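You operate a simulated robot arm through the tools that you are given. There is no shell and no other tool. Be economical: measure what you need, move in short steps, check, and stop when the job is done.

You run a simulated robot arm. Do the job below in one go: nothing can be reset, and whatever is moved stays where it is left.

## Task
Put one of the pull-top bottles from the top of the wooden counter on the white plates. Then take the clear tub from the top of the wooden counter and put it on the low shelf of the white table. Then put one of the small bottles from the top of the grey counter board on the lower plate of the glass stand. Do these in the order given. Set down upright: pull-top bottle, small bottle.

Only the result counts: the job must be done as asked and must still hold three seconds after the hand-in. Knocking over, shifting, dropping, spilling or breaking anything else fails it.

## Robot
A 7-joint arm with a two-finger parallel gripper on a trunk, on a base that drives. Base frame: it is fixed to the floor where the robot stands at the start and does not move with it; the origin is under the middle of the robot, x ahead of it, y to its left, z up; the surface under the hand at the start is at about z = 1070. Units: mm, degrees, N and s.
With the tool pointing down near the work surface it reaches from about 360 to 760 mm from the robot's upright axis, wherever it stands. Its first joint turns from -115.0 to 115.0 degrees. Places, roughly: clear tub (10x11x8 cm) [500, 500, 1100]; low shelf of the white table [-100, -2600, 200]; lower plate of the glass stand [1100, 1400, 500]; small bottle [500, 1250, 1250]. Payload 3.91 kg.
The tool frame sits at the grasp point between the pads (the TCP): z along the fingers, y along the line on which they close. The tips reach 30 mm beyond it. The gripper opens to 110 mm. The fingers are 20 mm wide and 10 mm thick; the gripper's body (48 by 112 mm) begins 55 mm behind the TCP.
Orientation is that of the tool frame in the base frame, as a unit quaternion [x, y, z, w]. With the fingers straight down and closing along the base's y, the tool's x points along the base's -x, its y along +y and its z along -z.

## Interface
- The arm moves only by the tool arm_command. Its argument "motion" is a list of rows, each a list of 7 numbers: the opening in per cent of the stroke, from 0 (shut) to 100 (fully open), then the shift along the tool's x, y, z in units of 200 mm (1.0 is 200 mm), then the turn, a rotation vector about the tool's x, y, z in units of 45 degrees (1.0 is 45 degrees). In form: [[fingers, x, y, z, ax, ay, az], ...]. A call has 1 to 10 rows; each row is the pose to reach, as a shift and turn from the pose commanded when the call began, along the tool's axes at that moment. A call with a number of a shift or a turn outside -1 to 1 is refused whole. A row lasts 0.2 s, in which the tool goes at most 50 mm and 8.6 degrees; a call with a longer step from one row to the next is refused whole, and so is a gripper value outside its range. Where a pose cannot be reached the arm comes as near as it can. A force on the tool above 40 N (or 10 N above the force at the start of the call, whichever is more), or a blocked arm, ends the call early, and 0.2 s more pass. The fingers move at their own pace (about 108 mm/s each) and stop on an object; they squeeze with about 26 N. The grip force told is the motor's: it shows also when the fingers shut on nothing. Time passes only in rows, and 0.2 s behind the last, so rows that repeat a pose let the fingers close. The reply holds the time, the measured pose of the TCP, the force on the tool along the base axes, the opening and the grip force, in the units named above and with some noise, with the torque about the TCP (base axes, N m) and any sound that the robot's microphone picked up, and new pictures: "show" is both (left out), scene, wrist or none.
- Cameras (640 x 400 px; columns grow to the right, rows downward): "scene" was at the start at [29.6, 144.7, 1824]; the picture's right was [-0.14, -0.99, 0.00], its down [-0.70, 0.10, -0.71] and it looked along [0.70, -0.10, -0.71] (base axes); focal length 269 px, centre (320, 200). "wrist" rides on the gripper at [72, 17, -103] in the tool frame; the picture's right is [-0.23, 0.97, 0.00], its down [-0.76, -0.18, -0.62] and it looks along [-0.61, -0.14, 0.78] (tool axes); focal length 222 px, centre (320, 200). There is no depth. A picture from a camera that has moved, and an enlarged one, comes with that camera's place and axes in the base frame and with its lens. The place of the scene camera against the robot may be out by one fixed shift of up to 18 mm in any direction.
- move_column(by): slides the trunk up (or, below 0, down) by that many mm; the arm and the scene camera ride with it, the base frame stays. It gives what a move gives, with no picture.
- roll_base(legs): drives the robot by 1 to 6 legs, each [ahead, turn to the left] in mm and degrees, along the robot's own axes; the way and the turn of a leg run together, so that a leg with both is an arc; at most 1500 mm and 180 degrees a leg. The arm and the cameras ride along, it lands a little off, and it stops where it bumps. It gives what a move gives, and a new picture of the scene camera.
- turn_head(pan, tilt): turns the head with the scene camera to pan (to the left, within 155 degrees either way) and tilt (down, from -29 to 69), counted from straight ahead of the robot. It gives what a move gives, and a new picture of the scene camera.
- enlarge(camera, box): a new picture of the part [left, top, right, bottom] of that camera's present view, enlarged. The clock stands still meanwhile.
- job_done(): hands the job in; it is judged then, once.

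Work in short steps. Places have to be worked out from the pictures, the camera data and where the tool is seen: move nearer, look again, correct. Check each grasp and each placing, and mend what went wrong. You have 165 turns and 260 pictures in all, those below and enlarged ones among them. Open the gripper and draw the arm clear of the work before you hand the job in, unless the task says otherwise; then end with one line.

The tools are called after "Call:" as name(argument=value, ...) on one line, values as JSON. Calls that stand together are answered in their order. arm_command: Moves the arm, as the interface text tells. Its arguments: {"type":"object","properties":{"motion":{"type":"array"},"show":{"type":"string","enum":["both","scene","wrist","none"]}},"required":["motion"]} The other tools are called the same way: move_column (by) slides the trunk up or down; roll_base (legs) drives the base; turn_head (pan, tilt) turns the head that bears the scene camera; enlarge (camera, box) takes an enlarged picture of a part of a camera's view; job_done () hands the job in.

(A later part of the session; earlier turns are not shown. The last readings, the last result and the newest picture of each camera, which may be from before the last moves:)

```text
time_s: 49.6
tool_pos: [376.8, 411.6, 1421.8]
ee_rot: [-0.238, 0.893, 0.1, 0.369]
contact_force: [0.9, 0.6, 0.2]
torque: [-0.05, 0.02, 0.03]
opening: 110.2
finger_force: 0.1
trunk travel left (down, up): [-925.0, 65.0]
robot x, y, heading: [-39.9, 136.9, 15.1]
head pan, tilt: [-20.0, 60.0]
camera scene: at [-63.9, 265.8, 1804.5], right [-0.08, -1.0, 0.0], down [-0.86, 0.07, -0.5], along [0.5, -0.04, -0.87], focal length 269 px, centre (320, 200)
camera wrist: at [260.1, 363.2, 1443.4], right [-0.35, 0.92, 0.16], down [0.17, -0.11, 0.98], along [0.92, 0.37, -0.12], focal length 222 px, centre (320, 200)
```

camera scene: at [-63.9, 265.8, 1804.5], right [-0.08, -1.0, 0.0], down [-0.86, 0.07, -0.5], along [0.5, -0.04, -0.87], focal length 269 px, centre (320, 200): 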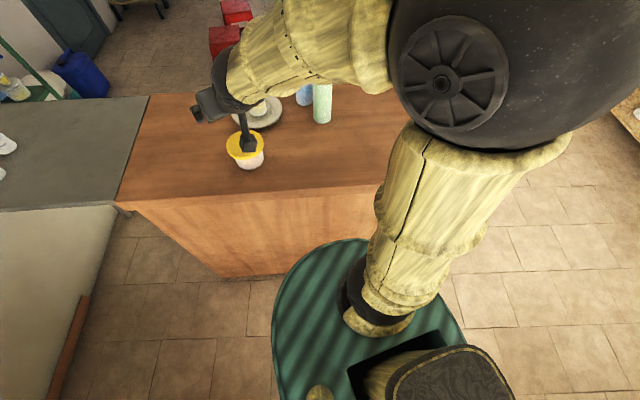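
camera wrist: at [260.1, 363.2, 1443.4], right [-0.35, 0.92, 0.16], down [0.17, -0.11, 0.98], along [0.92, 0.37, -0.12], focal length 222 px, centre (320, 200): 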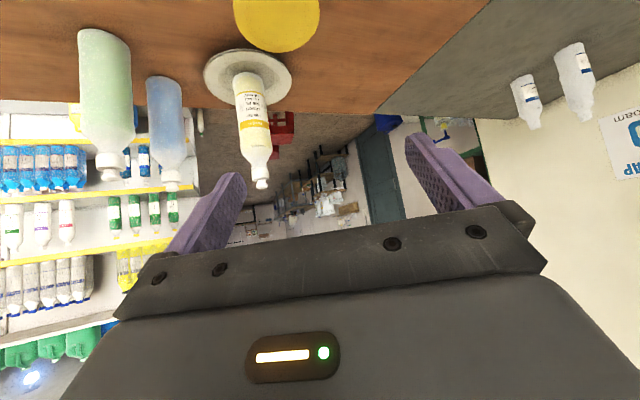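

Tilt is at 45° now. I tilt 15° more, then move to a hover in front of the tub.

Call:
arm_command(motion=[[100, 0, 0, 0, 0, -0.17, 0], [100, 0, 0, 0, 0, -0.333, 0], [100, 0, 0, 0, 0, -0.333, 0]], show="none")

Call:
arm_command(motion=[[100, 0.168, -0.065, 0.115, 0, 0, 0], [100, 0.336, -0.13, 0.23, 0, 0, 0], [100, 0.504, -0.195, 0.347, 0, 0, 0], [100, 0.504, -0.195, 0.347, 0, 0, 0]], show="both")

```text
time_s: 50.4
tool_pos: [382.1, 390.3, 1412.6]
ee_rot: [-0.128, 0.869, 0.126, 0.462]
contact_force: [0.4, 3.0, 2.1]
torque: [-0.07, 0.11, -0.1]
opening: 110.0
finger_force: 0.2
out of reach, approached as far as the arm can: row 1, 2
trunk travel left (down, up): [-925.0, 65.0]
robot x, y, heading: [-43.3, 138.7, 15.2]
head pan, tilt: [-20.0, 60.0]
```

```text
time_s: 51.4
tool_pos: [403.2, 384.1, 1300.0]
ee_rot: [-0.224, 0.837, 0.129, 0.482]
contact_force: [-0.7, 1.1, 0.3]
torque: [0.02, -0.04, 0.01]
opening: 109.9
finger_force: 0.2
trunk travel left (down, up): [-925.0, 65.0]
robot x, y, heading: [-44.4, 137.8, 15.5]
head pan, tilt: [-20.0, 60.0]
camera scene: at [-67.8, 267.0, 1804.4], right [-0.08, -1.0, 0.0], down [-0.86, 0.07, -0.5], along [0.5, -0.04, -0.86], focal length 269 px, centre (320, 200)
camera wrist: at [284.8, 335.6, 1288.5], right [-0.39, 0.9, 0.2], down [-0.05, -0.23, 0.97], along [0.92, 0.37, 0.13], focal length 222 px, centre (320, 200)
```

scene: 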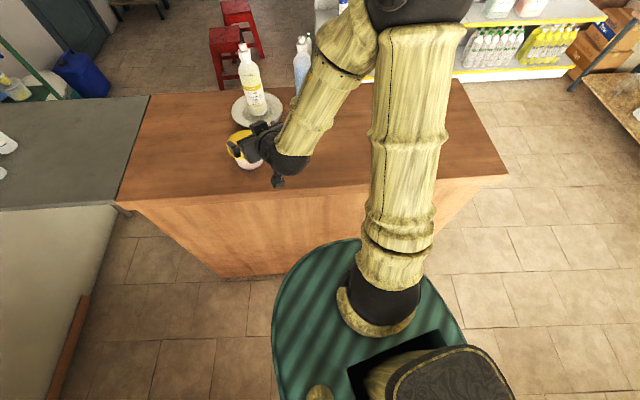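
wrist: 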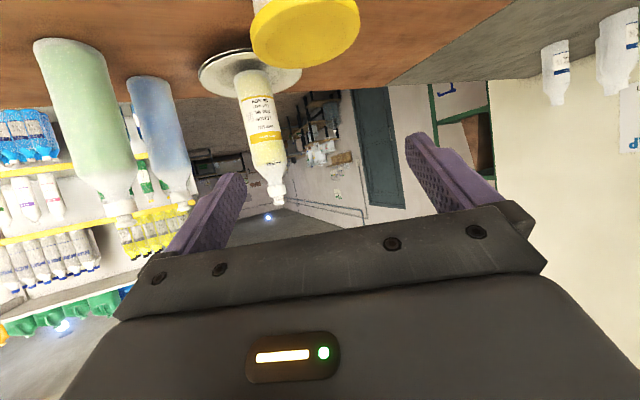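

Pose reached, with the lid visible ahead. I descend vertically to z≈1185.

Call:
arm_command(motion=[[100, 0.165, 0, 0.095, 0, 0, 0], [100, 0.33, 0, 0.19, 0, 0, 0], [100, 0.5, 0, 0.29, 0, 0, 0], [100, 0.5, 0, 0.29, 0, 0, 0]], show="both")

```text
time_s: 52.4
tool_pos: [408.2, 383.2, 1181.7]
ee_rot: [-0.223, 0.837, 0.128, 0.483]
contact_force: [-0.4, -0.2, 0.4]
torque: [-0.01, -0.01, -0.07]
opening: 110.0
finger_force: 0.0
out of reach, approached as far as the arm can: row 1, 2, 3, 4
trunk travel left (down, up): [-925.0, 65.0]
robot x, y, heading: [-40.0, 138.5, 15.3]
head pan, tilt: [-20.0, 60.0]
camera scene: at [-65.8, 268.0, 1804.4], right [-0.08, -1.0, 0.0], down [-0.86, 0.07, -0.5], along [0.5, -0.04, -0.87], focal length 269 px, centre (320, 200)
camera wrist: at [289.3, 335.2, 1171.7], right [-0.39, 0.9, 0.2], down [-0.05, -0.23, 0.97], along [0.92, 0.37, 0.13], focal length 222 px, centre (320, 200)
```

scene: 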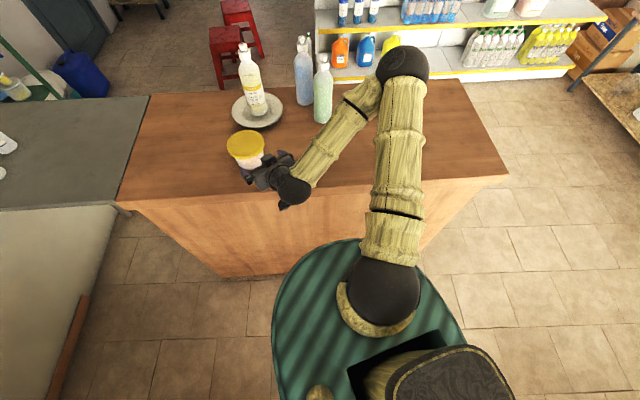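
wrist: 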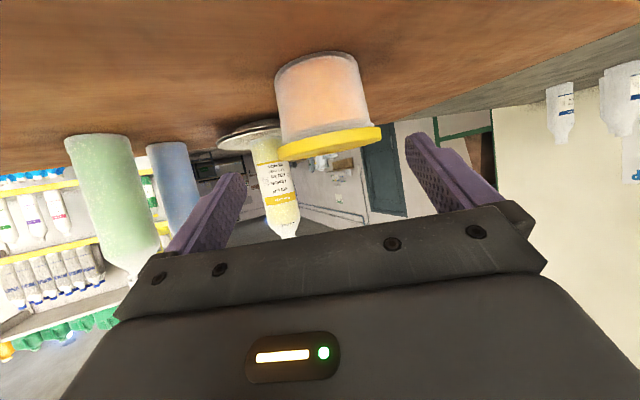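

The tub body is now visible between the fingers. I enlarge to measure its width and centring.

Call:
enlarge(camera="wrist", box=[220, 30, 440, 190])

```text
2.50 times, centred on (330, 110) of wrist
camera zoom: at [289.3, 335.2, 1171.7], right [-0.39, 0.9, 0.2], down [-0.05, -0.23, 0.97], along [0.92, 0.37, 0.13], focal length 555 px, centre (295, 425)
```

zoom: 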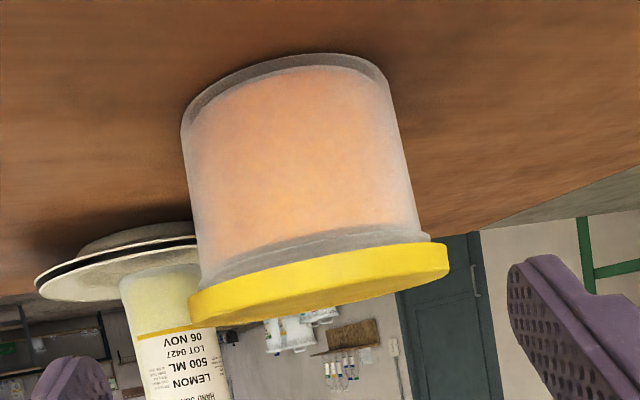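

The body is about 96 mm wide and centred. I advance along the tool axis, halfway first.

Call:
arm_command(motion=[[100, 0.005, 0.006, 0.15, 0, 0, 0], [100, 0.009, 0.012, 0.3, 0, 0, 0], [100, 0.009, 0.012, 0.3, 0, 0, 0]], show="both")

```text
time_s: 53.2
tool_pos: [452.5, 408.6, 1154.2]
ee_rot: [-0.223, 0.839, 0.127, 0.481]
contact_force: [-0.8, -0.1, -0.3]
torque: [0.0, 0.04, 0.0]
opening: 109.9
finger_force: 0.1
out of reach, approached as far as the arm can: row 2, 3
trunk travel left (down, up): [-925.0, 65.0]
robot x, y, heading: [-40.4, 135.4, 15.1]
head pan, tilt: [-20.0, 60.0]
camera scene: at [-64.7, 267.6, 1804.4], right [-0.08, -1.0, 0.0], down [-0.86, 0.07, -0.5], along [0.5, -0.04, -0.87], focal length 269 px, centre (320, 200)
camera wrist: at [334.7, 359.5, 1141.7], right [-0.39, 0.9, 0.2], down [-0.05, -0.23, 0.97], along [0.92, 0.37, 0.13], focal length 222 px, centre (320, 200)
```

scene: 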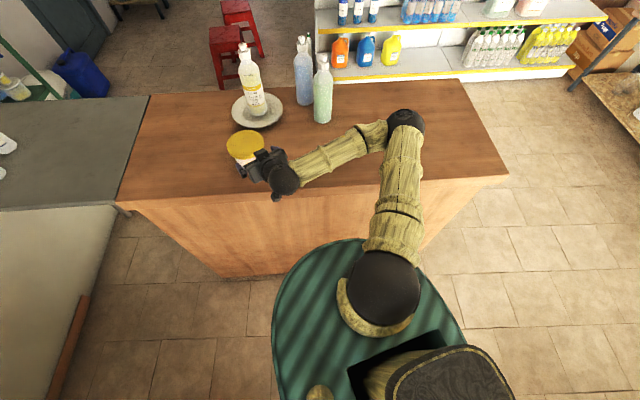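
wrist: 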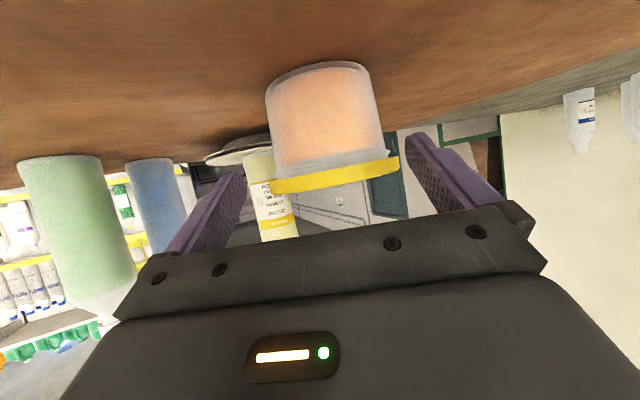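

The arm is folded and hitting its limits. I back the base off another 130 mm (the fingers aren't yet around the tub), so it works more stretched.

Call:
roll_base(legs=[[-130, 0]])

```text
time_s: 54.6
tool_pos: [325.0, 371.8, 1152.2]
ee_rot: [-0.222, 0.838, 0.128, 0.482]
contact_force: [0.1, 0.0, 0.4]
torque: [-0.02, 0.01, 0.03]
opening: 110.1
finger_force: 0.0
trunk travel left (down, up): [-925.0, 65.0]
robot x, y, heading: [-167.4, 99.7, 15.5]
head pan, tilt: [-20.0, 60.0]
camera scene: at [-192.9, 230.3, 1804.5], right [-0.08, -1.0, 0.0], down [-0.86, 0.07, -0.5], along [0.5, -0.04, -0.87], focal length 269 px, centre (320, 200)
```

scene: 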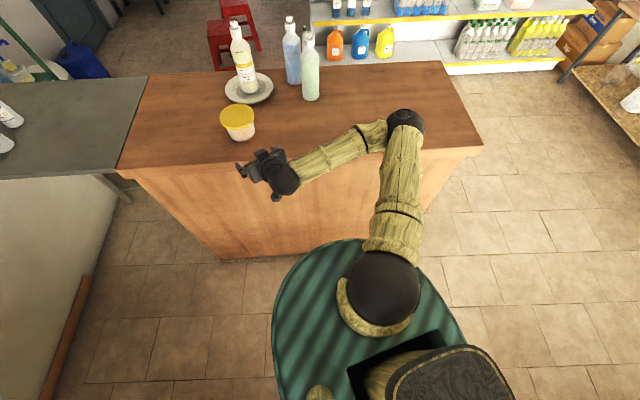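

Now I move to the pre-approach point on the tub axis line.

Call:
arm_command(motion=[[100, -0.16, -0.05, 0.05, 0, 0, 0], [100, -0.314, -0.147, 0.154, 0, 0, 0], [100, -0.314, -0.147, 0.154, 0, 0, 0], [100, -0.314, -0.147, 0.154, 0, 0, 0]], show="both")

```text
time_s: 55.6
tool_pos: [390.0, 376.5, 1190.1]
ee_rot: [-0.223, 0.838, 0.129, 0.481]
contact_force: [-0.2, -0.3, -0.9]
torque: [-0.01, -0.04, 0.01]
opening: 110.1
finger_force: 0.0
trunk travel left (down, up): [-925.0, 65.0]
robot x, y, heading: [-168.9, 101.2, 15.2]
head pan, tilt: [-20.0, 60.0]
camera scene: at [-190.9, 230.7, 1804.5], right [-0.08, -1.0, 0.0], down [-0.86, 0.07, -0.5], along [0.5, -0.04, -0.87], focal length 269 px, centre (320, 200)
camera wrist: at [273.0, 327.4, 1180.7], right [-0.39, 0.9, 0.2], down [-0.04, -0.23, 0.97], along [0.92, 0.37, 0.13], focal length 222 px, centre (320, 200)
```

scene: 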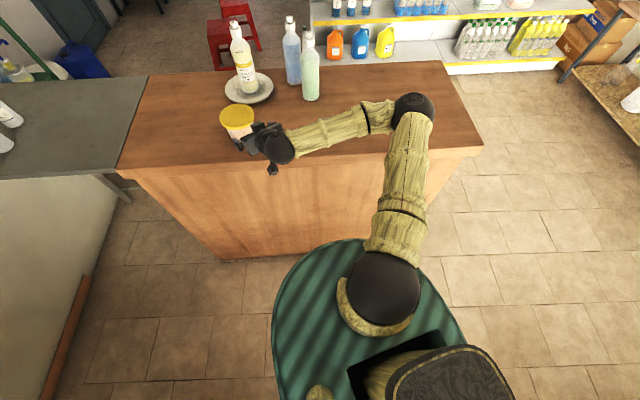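
wrist: 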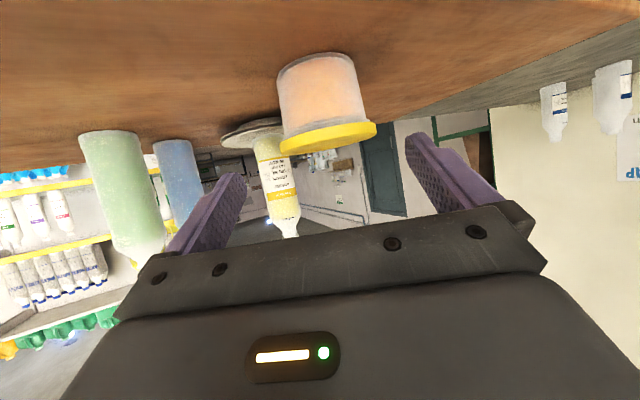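

Reach is fine now. I advance 80 mm along the axis and check.

Call:
arm_command(motion=[[100, 0, 0, 0.2, 0, 0, 0], [100, 0, 0, 0.4, 0, 0, 0], [100, 0, 0, 0.4, 0, 0, 0]], show="both")

```text
time_s: 56.4
tool_pos: [452.7, 409.3, 1152.9]
ee_rot: [-0.223, 0.838, 0.129, 0.482]
contact_force: [-0.2, -0.7, -0.1]
torque: [0.02, -0.03, 0.04]
opening: 109.9
finger_force: 0.0
trunk travel left (down, up): [-925.0, 65.0]
robot x, y, heading: [-169.5, 97.2, 15.1]
head pan, tilt: [-20.0, 60.0]
camera scene: at [-191.5, 230.5, 1804.5], right [-0.08, -1.0, 0.0], down [-0.86, 0.07, -0.5], along [0.5, -0.04, -0.87], focal length 269 px, centre (320, 200)
camera wrist: at [333.3, 361.0, 1141.3], right [-0.39, 0.9, 0.2], down [-0.05, -0.23, 0.97], along [0.92, 0.37, 0.13], focal length 222 px, centre (320, 200)
```

scene: 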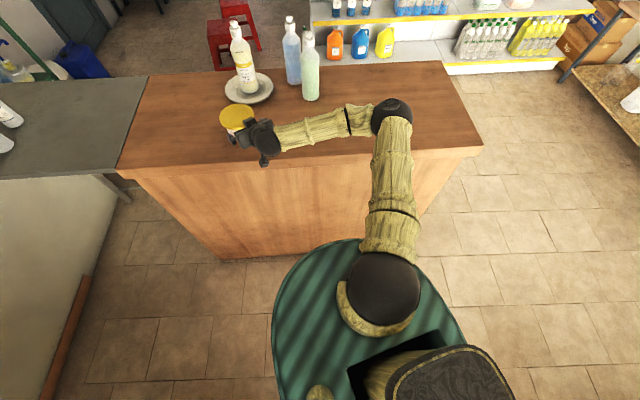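
wrist: 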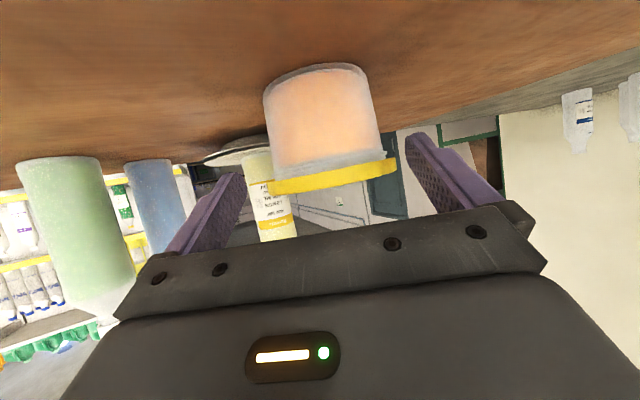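

I check how close the forearm is to the counter.

Call:
enlarge(camera="scene", box=[200, 60, 440, 210])

```text
2.67 times, centred on (320, 135) of scene
camera zoom: at [-191.5, 230.5, 1804.5], right [-0.08, -1.0, 0.0], down [-0.86, 0.07, -0.5], along [0.5, -0.04, -0.87], focal length 717 px, centre (320, 373)
```

zoom: 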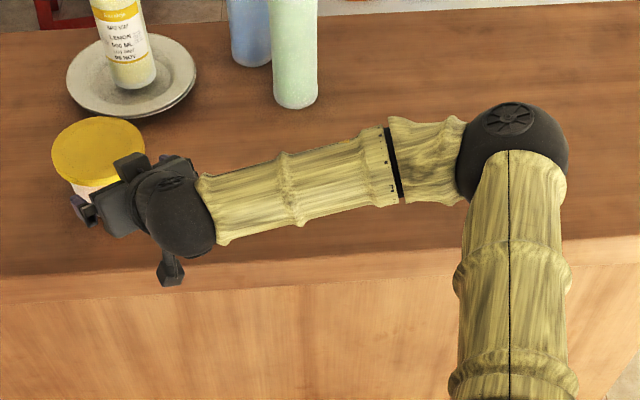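

The forearm is still above the counter. I advance another 35 mm with a check.

Call:
arm_command(motion=[[100, 0, 0.005, 0.09, 0, 0, 0], [100, 0, 0.005, 0.175, 0, 0, 0], [100, 0, 0.005, 0.175, 0, 0, 0]], show="wrist")

Call:
enlarge(camera="scene", box=[200, 60, 440, 210])

```text
time_s: 57.2
tool_pos: [477.9, 427.4, 1132.2]
ee_rot: [-0.224, 0.837, 0.13, 0.482]
contact_force: [-0.3, -0.4, 0.0]
torque: [0.0, 0.02, 0.01]
opening: 110.1
finger_force: 0.1
trunk travel left (down, up): [-925.0, 65.0]
robot x, y, heading: [-168.7, 98.2, 15.2]
head pan, tilt: [-20.0, 60.0]
camera wrist: at [359.8, 378.5, 1121.8], right [-0.39, 0.9, 0.2], down [-0.05, -0.23, 0.97], along [0.92, 0.37, 0.13], focal length 222 px, centre (320, 200)
```

wrist: 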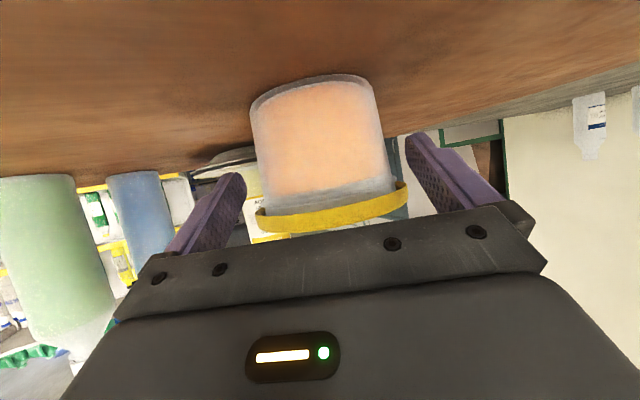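

```text
2.67 times, centred on (320, 135) of scene
camera zoom: at [-191.4, 230.7, 1804.5], right [-0.08, -1.0, 0.0], down [-0.86, 0.07, -0.5], along [0.5, -0.04, -0.87], focal length 717 px, centre (320, 373)
```

zoom: 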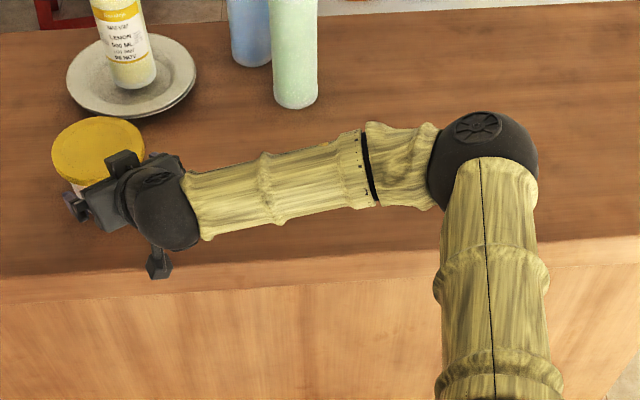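

The fingers line up with the body below the lid. I advance the last ~32 mm.

Call:
arm_command(motion=[[100, 0, -0.005, 0.06, 0, 0, 0], [100, 0, -0.005, 0.12, 0, 0, 0], [100, 0, -0.005, 0.16, 0, 0, 0], [100, 0, -0.005, 0.16, 0, 0, 0]], show="both")

```text
time_s: 58.2
tool_pos: [503.1, 438.4, 1115.8]
ee_rot: [-0.223, 0.838, 0.129, 0.481]
contact_force: [1.2, 0.3, -0.1]
torque: [0.01, -0.01, 0.0]
opening: 109.9
finger_force: 0.0
trunk travel left (down, up): [-925.0, 65.0]
robot x, y, heading: [-166.6, 102.7, 15.5]
head pan, tilt: [-20.0, 60.0]
camera scene: at [-191.2, 230.9, 1804.5], right [-0.08, -1.0, 0.0], down [-0.86, 0.07, -0.5], along [0.5, -0.04, -0.87], focal length 269 px, centre (320, 200)
camera wrist: at [383.6, 390.3, 1105.7], right [-0.39, 0.9, 0.2], down [-0.05, -0.23, 0.97], along [0.92, 0.37, 0.13], focal length 222 px, centre (320, 200)
```

scene: 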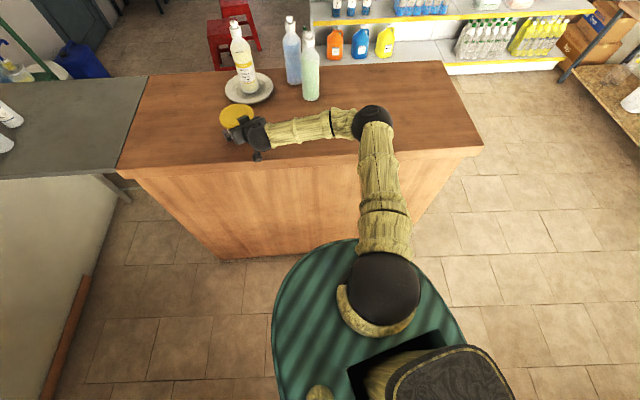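
wrist: 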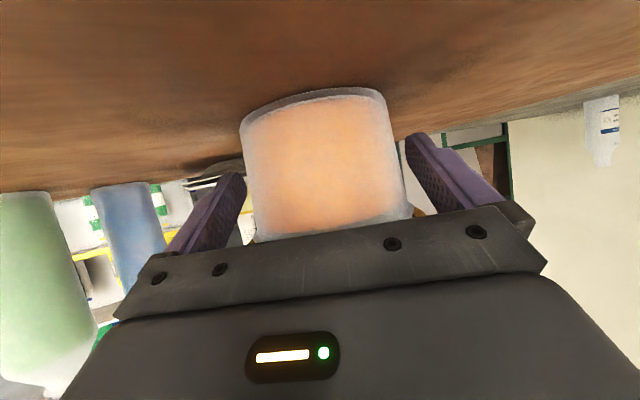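

The tips are just past the tub's centre line, with about 7 mm either side. I close slowly.

Call:
arm_command(motion=[[95, 0, 0, 0, 0, 0, 0], [90, 0, 0, 0, 0, 0, 0], [85, 0, 0, 0, 0, 0, 0], [80, 0, 0, 0, 0, 0, 0], [70, 0, 0, 0, 0, 0, 0], [50, 0, 0, 0, 0, 0, 0], [50, 0, 0, 0, 0, 0, 0]], show="both")

```text
time_s: 59.8
tool_pos: [501.0, 438.5, 1117.6]
ee_rot: [-0.223, 0.838, 0.129, 0.481]
contact_force: [0.5, -0.1, 0.3]
torque: [0.16, 0.06, 0.07]
opening: 95.7
finger_force: 26.1
trunk travel left (down, up): [-925.0, 65.0]
robot x, y, heading: [-169.8, 101.6, 15.6]
head pan, tilt: [-20.0, 60.0]
camera scene: at [-191.2, 230.9, 1804.5], right [-0.08, -1.0, 0.0], down [-0.86, 0.07, -0.5], along [0.5, -0.04, -0.87], focal length 269 px, centre (320, 200)
camera wrist: at [383.4, 390.5, 1105.7], right [-0.39, 0.9, 0.2], down [-0.04, -0.23, 0.97], along [0.92, 0.37, 0.13], focal length 222 px, centre (320, 200)
```

scene: 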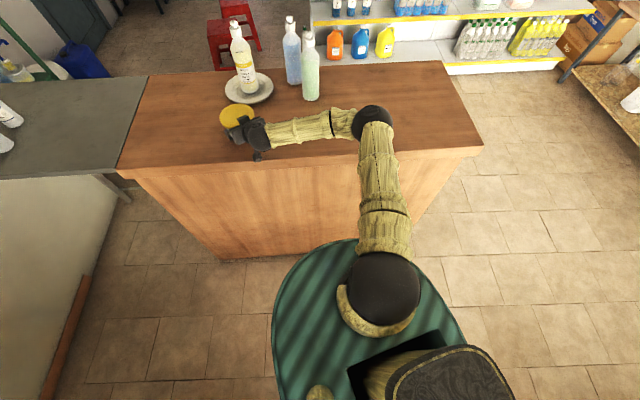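
wrist: 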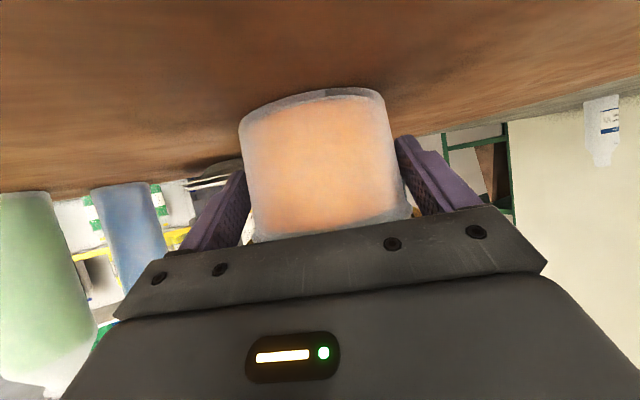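

It's gripped at 95.7 mm. I lift straight up slowly.

Call:
arm_command(motion=[[40, -0.045, 0, -0.025, 0, 0, 0], [40, -0.13, 0, -0.075, 0, 0, 0], [40, -0.26, 0, -0.15, 0, 0, 0], [40, -0.43, 0, -0.25, 0, 0, 0], [40, -0.43, 0, -0.25, 0, 0, 0]], show="both")

```text
time_s: 61.0
tool_pos: [502.9, 438.8, 1215.8]
ee_rot: [-0.224, 0.838, 0.129, 0.481]
contact_force: [0.8, 1.5, -3.9]
torque: [-0.07, 0.04, 0.0]
opening: 96.0
finger_force: 26.3
trunk travel left (down, up): [-925.0, 65.0]
robot x, y, heading: [-169.5, 103.9, 15.3]
head pan, tilt: [-20.0, 60.0]
camera scene: at [-189.6, 231.3, 1804.4], right [-0.08, -1.0, 0.0], down [-0.86, 0.07, -0.5], along [0.5, -0.04, -0.87], focal length 269 px, centre (320, 200)
camera wrist: at [384.8, 390.5, 1205.1], right [-0.39, 0.9, 0.2], down [-0.04, -0.23, 0.97], along [0.92, 0.37, 0.13], focal length 222 px, centre (320, 200)
```

scene: 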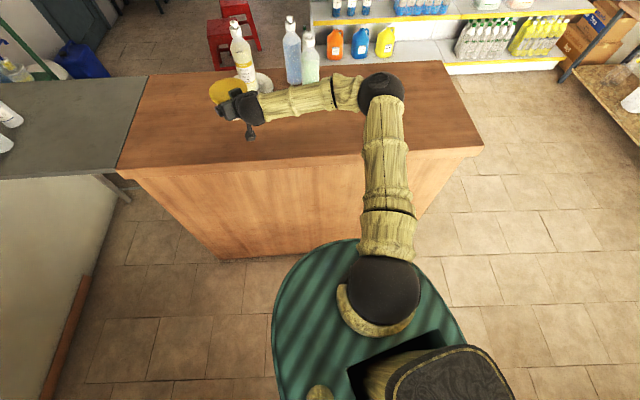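
wrist: 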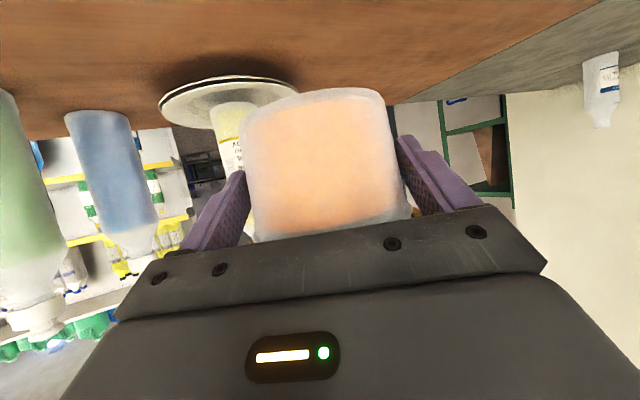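

The tub is held, at about 4 N. I back off from the counter, turn to face -y and drive toward the white table, with the drive checked part way.

Call:
roll_base(legs=[[-250, 0], [0, -105.3], [700, 0]])

Call:
turn_head(pan=0, tilt=30)

```text
time_s: 73.6
tool_pos: [-290.6, -1408.4, 1215.7]
ee_rot: [0.537, 0.681, -0.308, 0.391]
contact_force: [-0.2, 0.2, -3.7]
torque: [0.12, -0.03, 0.0]
opening: 95.4
finger_force: 26.4
trunk travel left (down, up): [-925.0, 65.0]
robot x, y, heading: [-426.3, -669.6, -91.2]
head pan, tilt: [-20.0, 60.0]
camera scene: at [-285.3, -673.4, 1804.5], right [-0.93, 0.36, 0.0], down [0.31, 0.81, -0.5], along [-0.18, -0.47, -0.87], focal length 269 px, centre (320, 200)
```

scene: 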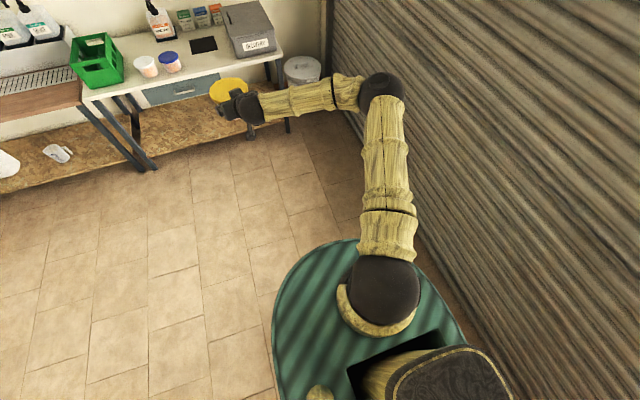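

```text
time_s: 74.5
tool_pos: [-291.0, -1408.2, 1215.4]
ee_rot: [0.537, 0.681, -0.307, 0.391]
contact_force: [-0.6, 0.4, -3.3]
torque: [0.1, 0.0, 0.0]
opening: 95.8
finger_force: 25.9
trunk travel left (down, up): [-925.0, 65.0]
robot x, y, heading: [-423.9, -666.5, -91.1]
head pan, tilt: [0.0, 30.0]
camera scene: at [-263.1, -701.2, 1846.5], right [-1.0, 0.02, 0.0], down [0.01, 0.5, -0.87], along [-0.02, -0.87, -0.5], focal length 269 px, centre (320, 200)
```

scene: 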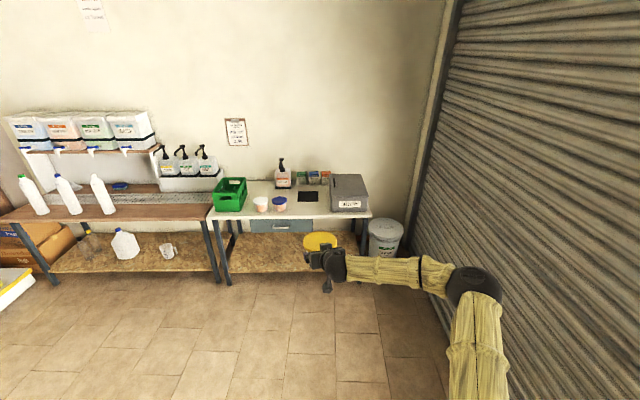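

The path is clear and the white table spans about x -680…510, with its front at y≈-2414. I lower the trunk here in open space so the tool can go in under the top.

Call:
move_column(by=-880)

Call:
turn_head(pan=5, tilt=15)

```text
refused: -880 is not a number from -400 to 400
```

```text
time_s: 75.3
tool_pos: [-290.6, -1408.3, 1215.6]
ee_rot: [0.537, 0.681, -0.308, 0.392]
contact_force: [0.2, 0.3, -4.2]
torque: [0.1, -0.01, 0.0]
opening: 95.7
finger_force: 25.4
trunk travel left (down, up): [-925.0, 65.0]
robot x, y, heading: [-426.6, -669.9, -90.8]
head pan, tilt: [5.0, 15.0]
camera scene: at [-254.9, -703.9, 1870.7], right [-1.0, -0.07, 0.0], down [-0.02, 0.26, -0.97], along [0.07, -0.96, -0.26], focal length 269 px, centre (320, 200)
```

scene: 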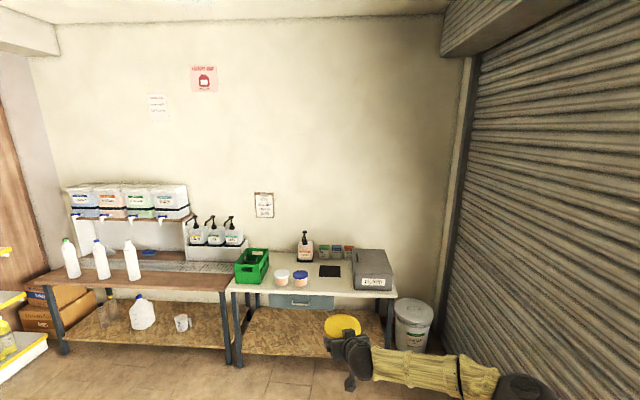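

The column moves at most 400 mm at a time, so I lower in steps.

Call:
move_column(by=-400)

Call:
move_column(by=-300)

Call:
turn_head(pan=5, tilt=30)

```text
time_s: 79.1
tool_pos: [-291.8, -1407.3, 816.2]
ee_rot: [0.537, 0.681, -0.308, 0.391]
contact_force: [0.2, -0.9, -4.5]
torque: [0.08, 0.05, 0.0]
opening: 95.5
finger_force: 26.0
trunk travel left (down, up): [-525.0, 465.0]
robot x, y, heading: [-419.4, -670.6, -91.2]
head pan, tilt: [5.0, 15.0]
```

```text
time_s: 82.1
tool_pos: [-289.5, -1407.2, 515.8]
ee_rot: [0.538, 0.681, -0.308, 0.391]
contact_force: [-0.1, 0.7, -3.8]
torque: [0.1, 0.06, -0.03]
opening: 95.5
finger_force: 25.9
trunk travel left (down, up): [-225.0, 765.0]
robot x, y, heading: [-425.1, -669.6, -91.0]
head pan, tilt: [5.0, 15.0]
```

```text
time_s: 82.9
tool_pos: [-291.0, -1407.7, 516.9]
ee_rot: [0.537, 0.681, -0.308, 0.39]
contact_force: [-0.8, 0.0, -4.1]
torque: [0.12, 0.0, -0.03]
opening: 95.6
finger_force: 26.3
trunk travel left (down, up): [-225.0, 765.0]
robot x, y, heading: [-428.3, -671.0, -90.9]
head pan, tilt: [5.0, 30.0]
camera scene: at [-255.1, -700.4, 1146.6], right [-1.0, -0.07, 0.0], down [-0.03, 0.5, -0.87], along [0.06, -0.86, -0.5], focal length 269 px, centre (320, 200)
```

scene: 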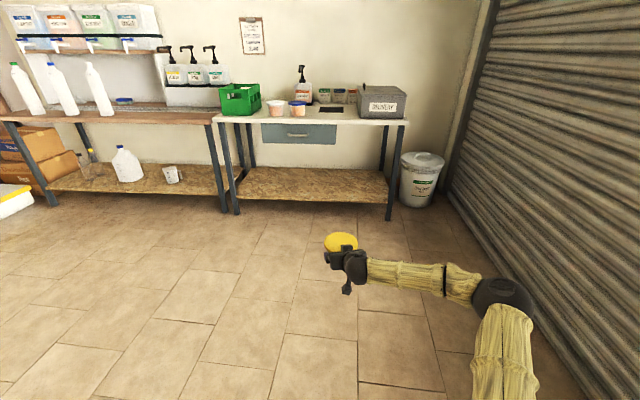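

The low shelf is empty and its front is at y≈-2410. I lower another 205 mm and drive 900 mm closer.

Call:
move_column(by=-200)

Call:
roll_base(legs=[[850, 0]])

```text
time_s: 85.1
tool_pos: [-290.5, -1408.6, 315.8]
ee_rot: [0.538, 0.681, -0.308, 0.391]
contact_force: [-0.5, -0.2, -4.6]
torque: [0.12, 0.01, -0.02]
opening: 95.3
finger_force: 25.9
trunk travel left (down, up): [-25.0, 965.0]
robot x, y, heading: [-424.2, -670.5, -91.0]
head pan, tilt: [5.0, 30.0]
```

```text
time_s: 90.3
tool_pos: [-300.1, -2255.3, 314.9]
ee_rot: [0.536, 0.682, -0.307, 0.392]
contact_force: [-0.5, -0.3, -4.1]
torque: [0.09, 0.02, 0.02]
opening: 95.3
finger_force: 26.3
trunk travel left (down, up): [-25.0, 965.0]
robot x, y, heading: [-437.7, -1515.1, -90.7]
head pan, tilt: [5.0, 30.0]
camera scene: at [-268.3, -1546.9, 946.5], right [-1.0, -0.07, 0.0], down [-0.04, 0.5, -0.87], along [0.06, -0.86, -0.5], focal length 269 px, centre (320, 200)
```

scene: 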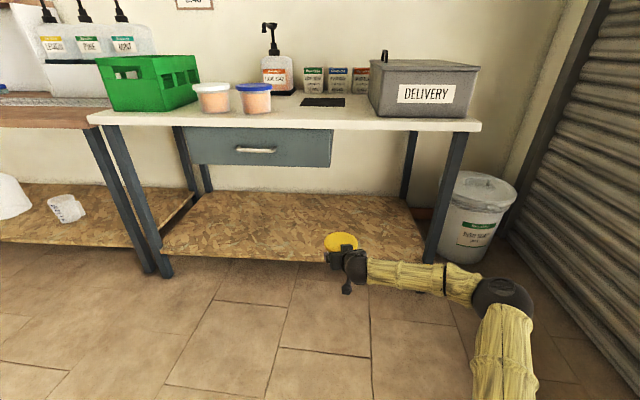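

The shelf top is at about z=190. Driving straight in would bring the elbow, out to the right, near the table leg and bucket. I test extending the arm 90 mm forward to see how the elbow moves.

Call:
arm_command(motion=[[40, -0.07, -0.035, 0.126, 0, 0, 0], [40, -0.146, -0.07, 0.252, 0, 0, 0], [40, -0.219, -0.104, 0.378, 0, 0, 0], [40, -0.219, -0.104, 0.378, 0, 0, 0]], show="both")

```text
time_s: 91.3
tool_pos: [-300.7, -2343.8, 316.8]
ee_rot: [0.535, 0.683, -0.307, 0.392]
contact_force: [-0.3, 0.7, -5.0]
torque: [0.08, 0.01, 0.02]
opening: 94.9
finger_force: 26.2
trunk travel left (down, up): [-25.0, 965.0]
robot x, y, heading: [-438.2, -1517.8, -90.7]
head pan, tilt: [5.0, 30.0]
camera scene: at [-268.3, -1546.9, 946.5], right [-1.0, -0.07, 0.0], down [-0.04, 0.5, -0.87], along [0.06, -0.86, -0.5], focal length 269 px, centre (320, 200)
camera wrist: at [-315.5, -2218.5, 305.5], right [0.97, 0.12, 0.2], down [-0.21, 0.11, 0.97], along [0.1, -0.99, 0.13], focal length 222 px, centre (320, 200)
```

scene: 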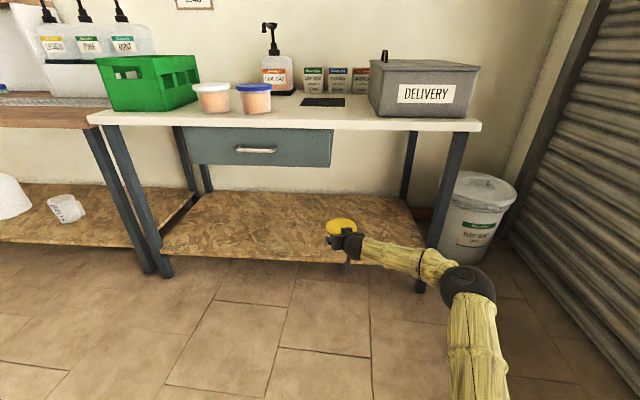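
wrist: 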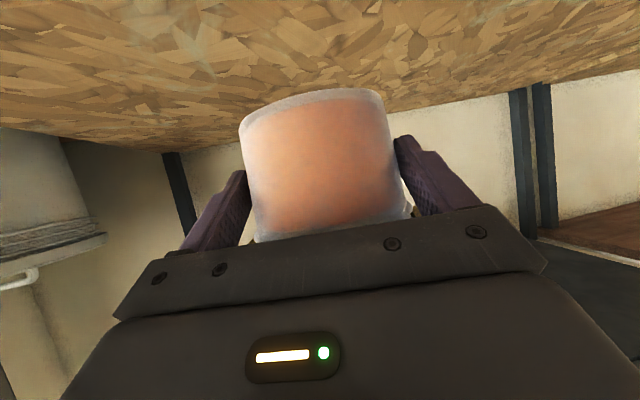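

Extending works and pulls the elbow in. I reposition the base further left, heading about -105°, so the elbow stays behind the table front, then look before the final entry.

Call:
roll_base(legs=[[-200, 0], [0, 58.8], [345, 0], [0, -73.1]])

```text
time_s: 103.5
tool_pos: [-223.9, -2337.0, 316.5]
ee_rot: [0.619, 0.607, -0.355, 0.349]
contact_force: [0.2, -0.5, -4.0]
torque: [0.09, 0.02, 0.01]
opening: 94.4
finger_force: 26.2
trunk travel left (down, up): [-25.0, 965.0]
robot x, y, heading: [-145.5, -1504.4, -105.5]
head pan, tilt: [5.0, 30.0]
camera scene: at [9.7, -1571.5, 946.5], right [-0.98, 0.18, 0.0], down [0.09, 0.49, -0.87], along [-0.16, -0.85, -0.5], focal length 269 px, centre (320, 200)
```

scene: 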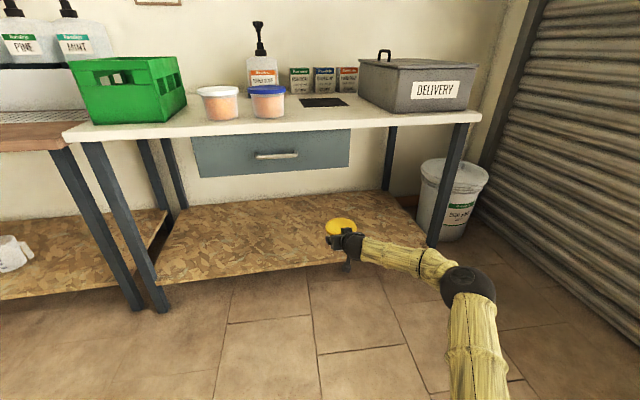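

Clear. I drive in 150 mm and check.

Call:
roll_base(legs=[[170, 0]])

```text
time_s: 105.1
tool_pos: [-272.5, -2498.9, 317.0]
ee_rot: [0.62, 0.607, -0.355, 0.349]
contact_force: [0.6, 0.0, -4.3]
torque: [0.12, -0.01, 0.03]
opening: 94.3
finger_force: 25.3
trunk travel left (down, up): [-25.0, 965.0]
robot x, y, heading: [-190.1, -1665.9, -105.7]
head pan, tilt: [5.0, 30.0]
camera scene: at [-36.2, -1735.3, 946.5], right [-0.98, 0.19, 0.0], down [0.09, 0.49, -0.87], along [-0.16, -0.85, -0.5], focal length 269 px, centre (320, 200)
```

scene: 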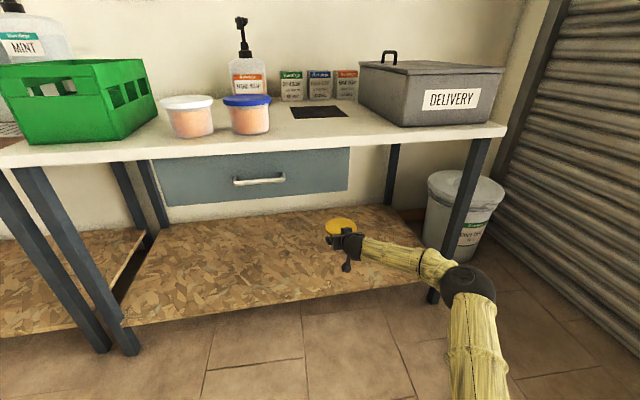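

The tub is fully over the shelf. I lower with the column 20 mm, then 35 mm with the arm.

Call:
move_column(by=-20)

Call:
arm_command(motion=[[40, 0.075, 0, 0.045, 0, 0, 0], [40, 0.15, 0, 0.0875, 0, 0, 0], [40, 0.15, 0, 0.0875, 0, 0, 0]], show="both")

```text
time_s: 105.7
tool_pos: [-273.1, -2499.0, 296.8]
ee_rot: [0.62, 0.607, -0.355, 0.348]
contact_force: [-0.2, -0.4, -4.4]
torque: [0.11, 0.01, -0.01]
opening: 94.2
finger_force: 26.0
trunk travel left (down, up): [-5.0, 985.0]
robot x, y, heading: [-192.1, -1659.8, -105.6]
head pan, tilt: [5.0, 30.0]
```

```text
time_s: 106.5
tool_pos: [-273.9, -2498.7, 262.5]
ee_rot: [0.62, 0.606, -0.355, 0.348]
contact_force: [0.7, -0.4, -4.6]
torque: [0.08, 0.02, 0.0]
opening: 94.2
finger_force: 25.6
trunk travel left (down, up): [-5.0, 985.0]
robot x, y, heading: [-190.0, -1667.0, -105.8]
head pan, tilt: [5.0, 30.0]
camera scene: at [-36.2, -1735.3, 926.5], right [-0.98, 0.19, 0.0], down [0.09, 0.49, -0.87], along [-0.16, -0.85, -0.5], focal length 269 px, centre (320, 200)
camera wrist: at [-254.0, -2373.5, 251.4], right [0.97, -0.14, 0.2], down [-0.18, 0.16, 0.97], along [-0.16, -0.98, 0.13], focal length 222 px, centre (320, 200)
```

scene: 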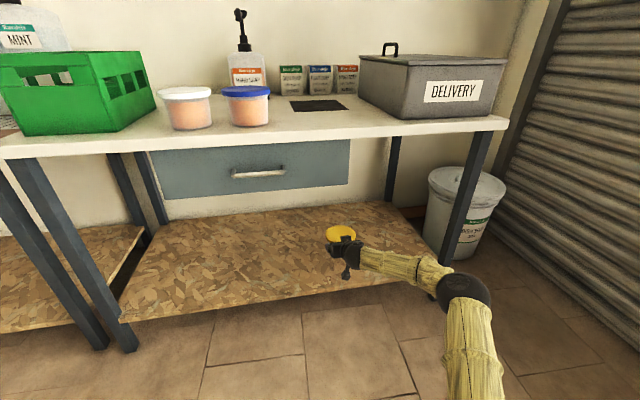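
wrist: 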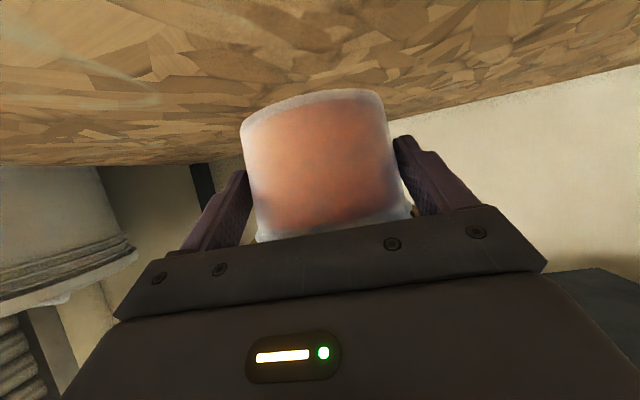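

I continue lowering in small steps until contact.

Call:
arm_command(motion=[[40, 0.026, 0, 0.015, 0, 0, 0], [40, 0.052, 0, 0.03, 0, 0, 0], [40, 0.07, 0, 0.04, 0, 0, 0], [40, 0.087, 0, 0.05, 0, 0, 0], [40, 0.087, 0, 0.05, 0, 0, 0]], show="wrist")

```text
time_s: 107.7
tool_pos: [-272.8, -2499.3, 240.7]
ee_rot: [0.62, 0.607, -0.355, 0.348]
contact_force: [-1.1, -0.1, -4.8]
torque: [0.14, 0.03, 0.02]
opening: 94.0
finger_force: 26.0
trunk travel left (down, up): [-5.0, 985.0]
robot x, y, heading: [-191.0, -1670.9, -105.7]
head pan, tilt: [5.0, 30.0]
camera wrist: at [-254.0, -2374.5, 230.7], right [0.97, -0.14, 0.2], down [-0.18, 0.16, 0.97], along [-0.16, -0.98, 0.13], focal length 222 px, centre (320, 200)
```

wrist: 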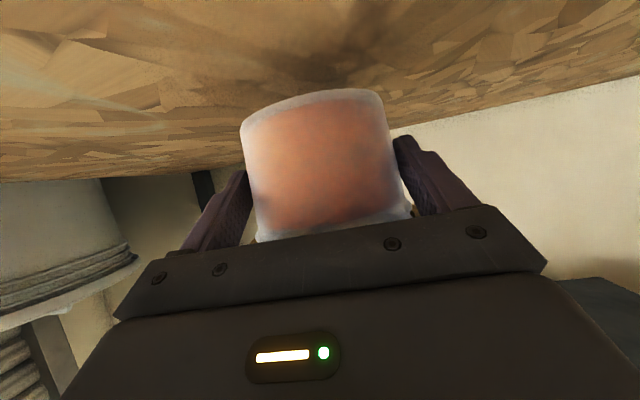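

Call:
arm_command(motion=[[40, 0.013, 0, 0.0075, 0, 0, 0], [40, 0.026, 0, 0.015, 0, 0, 0], [40, 0.039, 0, 0.0225, 0, 0, 0], [40, 0.052, 0, 0.03, 0, 0, 0], [40, 0.065, 0, 0.0375, 0, 0, 0], [40, 0.065, 0, 0.0375, 0, 0, 0]], show="wrist")

```text
time_s: 109.1
tool_pos: [-273.2, -2498.7, 226.1]
ee_rot: [0.62, 0.607, -0.355, 0.348]
contact_force: [0.6, 0.2, -3.7]
torque: [0.11, -0.01, -0.01]
opening: 94.3
finger_force: 26.4
trunk travel left (down, up): [-5.0, 985.0]
robot x, y, heading: [-195.1, -1668.0, -105.4]
head pan, tilt: [5.0, 30.0]
camera wrist: at [-254.5, -2374.1, 215.1], right [0.97, -0.14, 0.2], down [-0.18, 0.16, 0.97], along [-0.16, -0.98, 0.13], focal length 222 px, centre (320, 200)
```

wrist: 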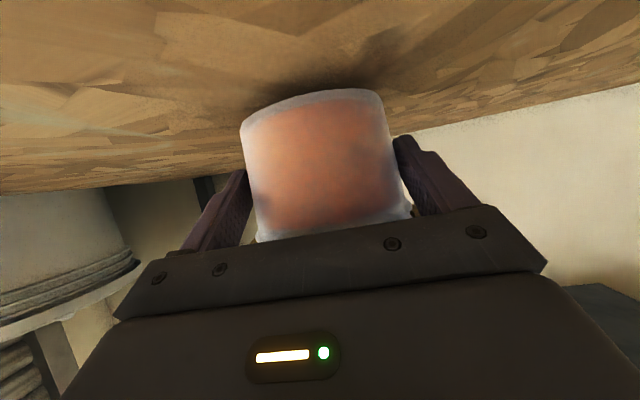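

Call:
arm_command(motion=[[40, 0.013, 0, 0.0075, 0, 0, 0], [40, 0.026, 0, 0.015, 0, 0, 0], [40, 0.039, 0, 0.0225, 0, 0, 0], [40, 0.052, 0, 0.03, 0, 0, 0], [40, 0.065, 0, 0.0375, 0, 0, 0], [40, 0.065, 0, 0.0375, 0, 0, 0]], show="wrist")

```text
time_s: 110.5
tool_pos: [-273.6, -2499.8, 215.3]
ee_rot: [0.619, 0.605, -0.358, 0.35]
contact_force: [-3.1, 1.4, 15.0]
torque: [-0.4, -0.21, 0.14]
opening: 94.2
finger_force: 26.1
trunk travel left (down, up): [-5.0, 985.0]
robot x, y, heading: [-191.3, -1665.3, -105.8]
head pan, tilt: [5.0, 30.0]
camera wrist: at [-255.1, -2374.7, 203.7], right [0.97, -0.14, 0.2], down [-0.17, 0.16, 0.97], along [-0.16, -0.98, 0.13], focal length 222 px, centre (320, 200)
```

wrist: 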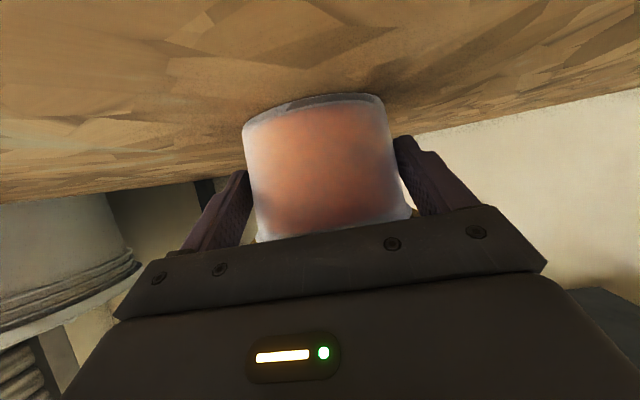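

It's in contact on the shelf. I ease off slightly and open.

Call:
arm_command(motion=[[40, -0.013, 0, -0.0075, 0, 0, 0], [85, -0.013, 0, -0.0075, 0, 0, 0], [90, -0.013, 0, -0.0075, 0, 0, 0], [95, -0.013, 0, -0.0075, 0, 0, 0], [100, -0.013, 0, -0.0075, 0, 0, 0], [100, -0.013, 0, -0.0075, 0, 0, 0], [100, -0.013, 0, -0.0075, 0, 0, 0]], show="both")

```text
time_s: 112.1
tool_pos: [-273.6, -2499.1, 214.1]
ee_rot: [0.62, 0.606, -0.355, 0.348]
contact_force: [0.4, 0.2, 0.9]
torque: [0.03, -0.03, 0.01]
opening: 110.2
finger_force: 0.0
trunk travel left (down, up): [-5.0, 985.0]
robot x, y, heading: [-191.2, -1668.2, -105.7]
head pan, tilt: [5.0, 30.0]
camera scene: at [-36.2, -1734.9, 926.6], right [-0.98, 0.19, 0.0], down [0.09, 0.49, -0.87], along [-0.16, -0.85, -0.5], focal length 269 px, centre (320, 200)
camera wrist: at [-254.6, -2373.8, 204.1], right [0.97, -0.14, 0.2], down [-0.18, 0.16, 0.97], along [-0.16, -0.98, 0.13], focal length 222 px, centre (320, 200)
```

scene: 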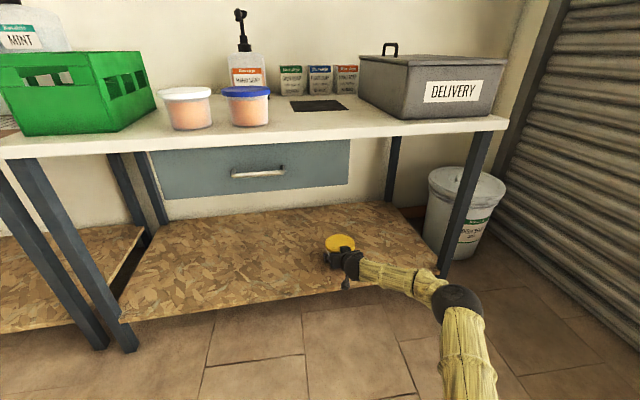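
wrist: 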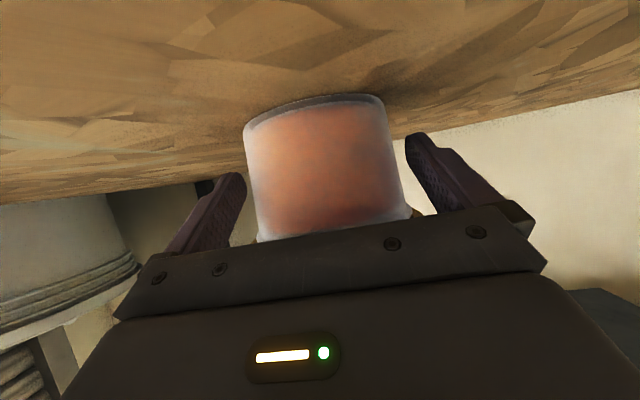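

Released, and the tub stands flat. I retreat back along the tool axis.

Call:
arm_command(motion=[[100, 0, 0, -0.2, 0, 0, 0], [100, 0, 0, -0.4, 0, 0, 0], [100, 0, 0, -0.6, 0, 0, 0], [100, 0, 0, -0.8, 0, 0, 0], [100, 0, 0, -0.8, 0, 0, 0]], show="both")

```text
time_s: 113.3
tool_pos: [-270.0, -2361.5, 296.7]
ee_rot: [0.62, 0.607, -0.355, 0.348]
contact_force: [0.3, -1.2, 0.2]
torque: [-0.03, 0.02, 0.02]
opening: 110.2
finger_force: 0.0
trunk travel left (down, up): [-5.0, 985.0]
robot x, y, heading: [-190.4, -1664.5, -105.9]
head pan, tilt: [5.0, 30.0]
camera scene: at [-36.2, -1734.9, 926.6], right [-0.98, 0.19, 0.0], down [0.09, 0.49, -0.87], along [-0.16, -0.85, -0.5], focal length 269 px, centre (320, 200)
camera wrist: at [-251.9, -2236.9, 285.6], right [0.97, -0.14, 0.2], down [-0.18, 0.16, 0.97], along [-0.16, -0.98, 0.13], focal length 222 px, centre (320, 200)
```

scene: 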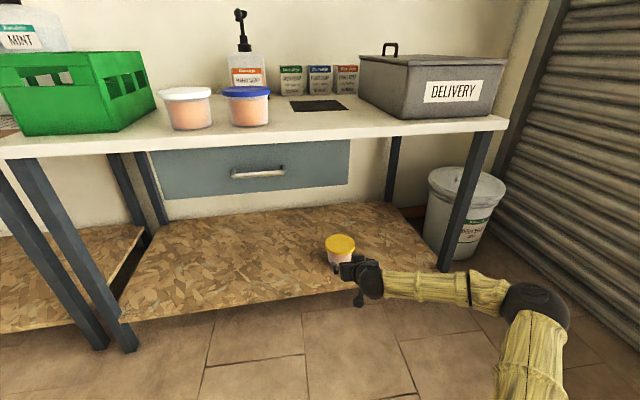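
wrist: 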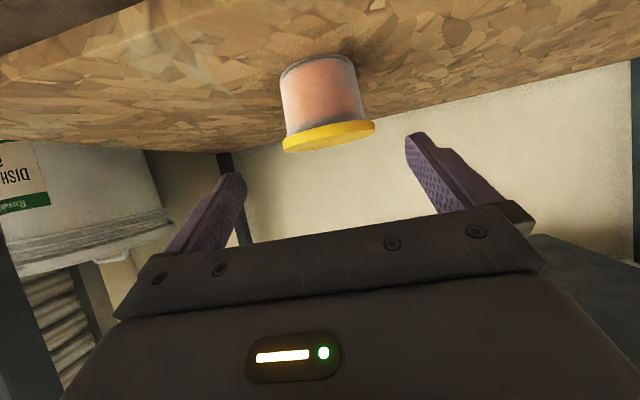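

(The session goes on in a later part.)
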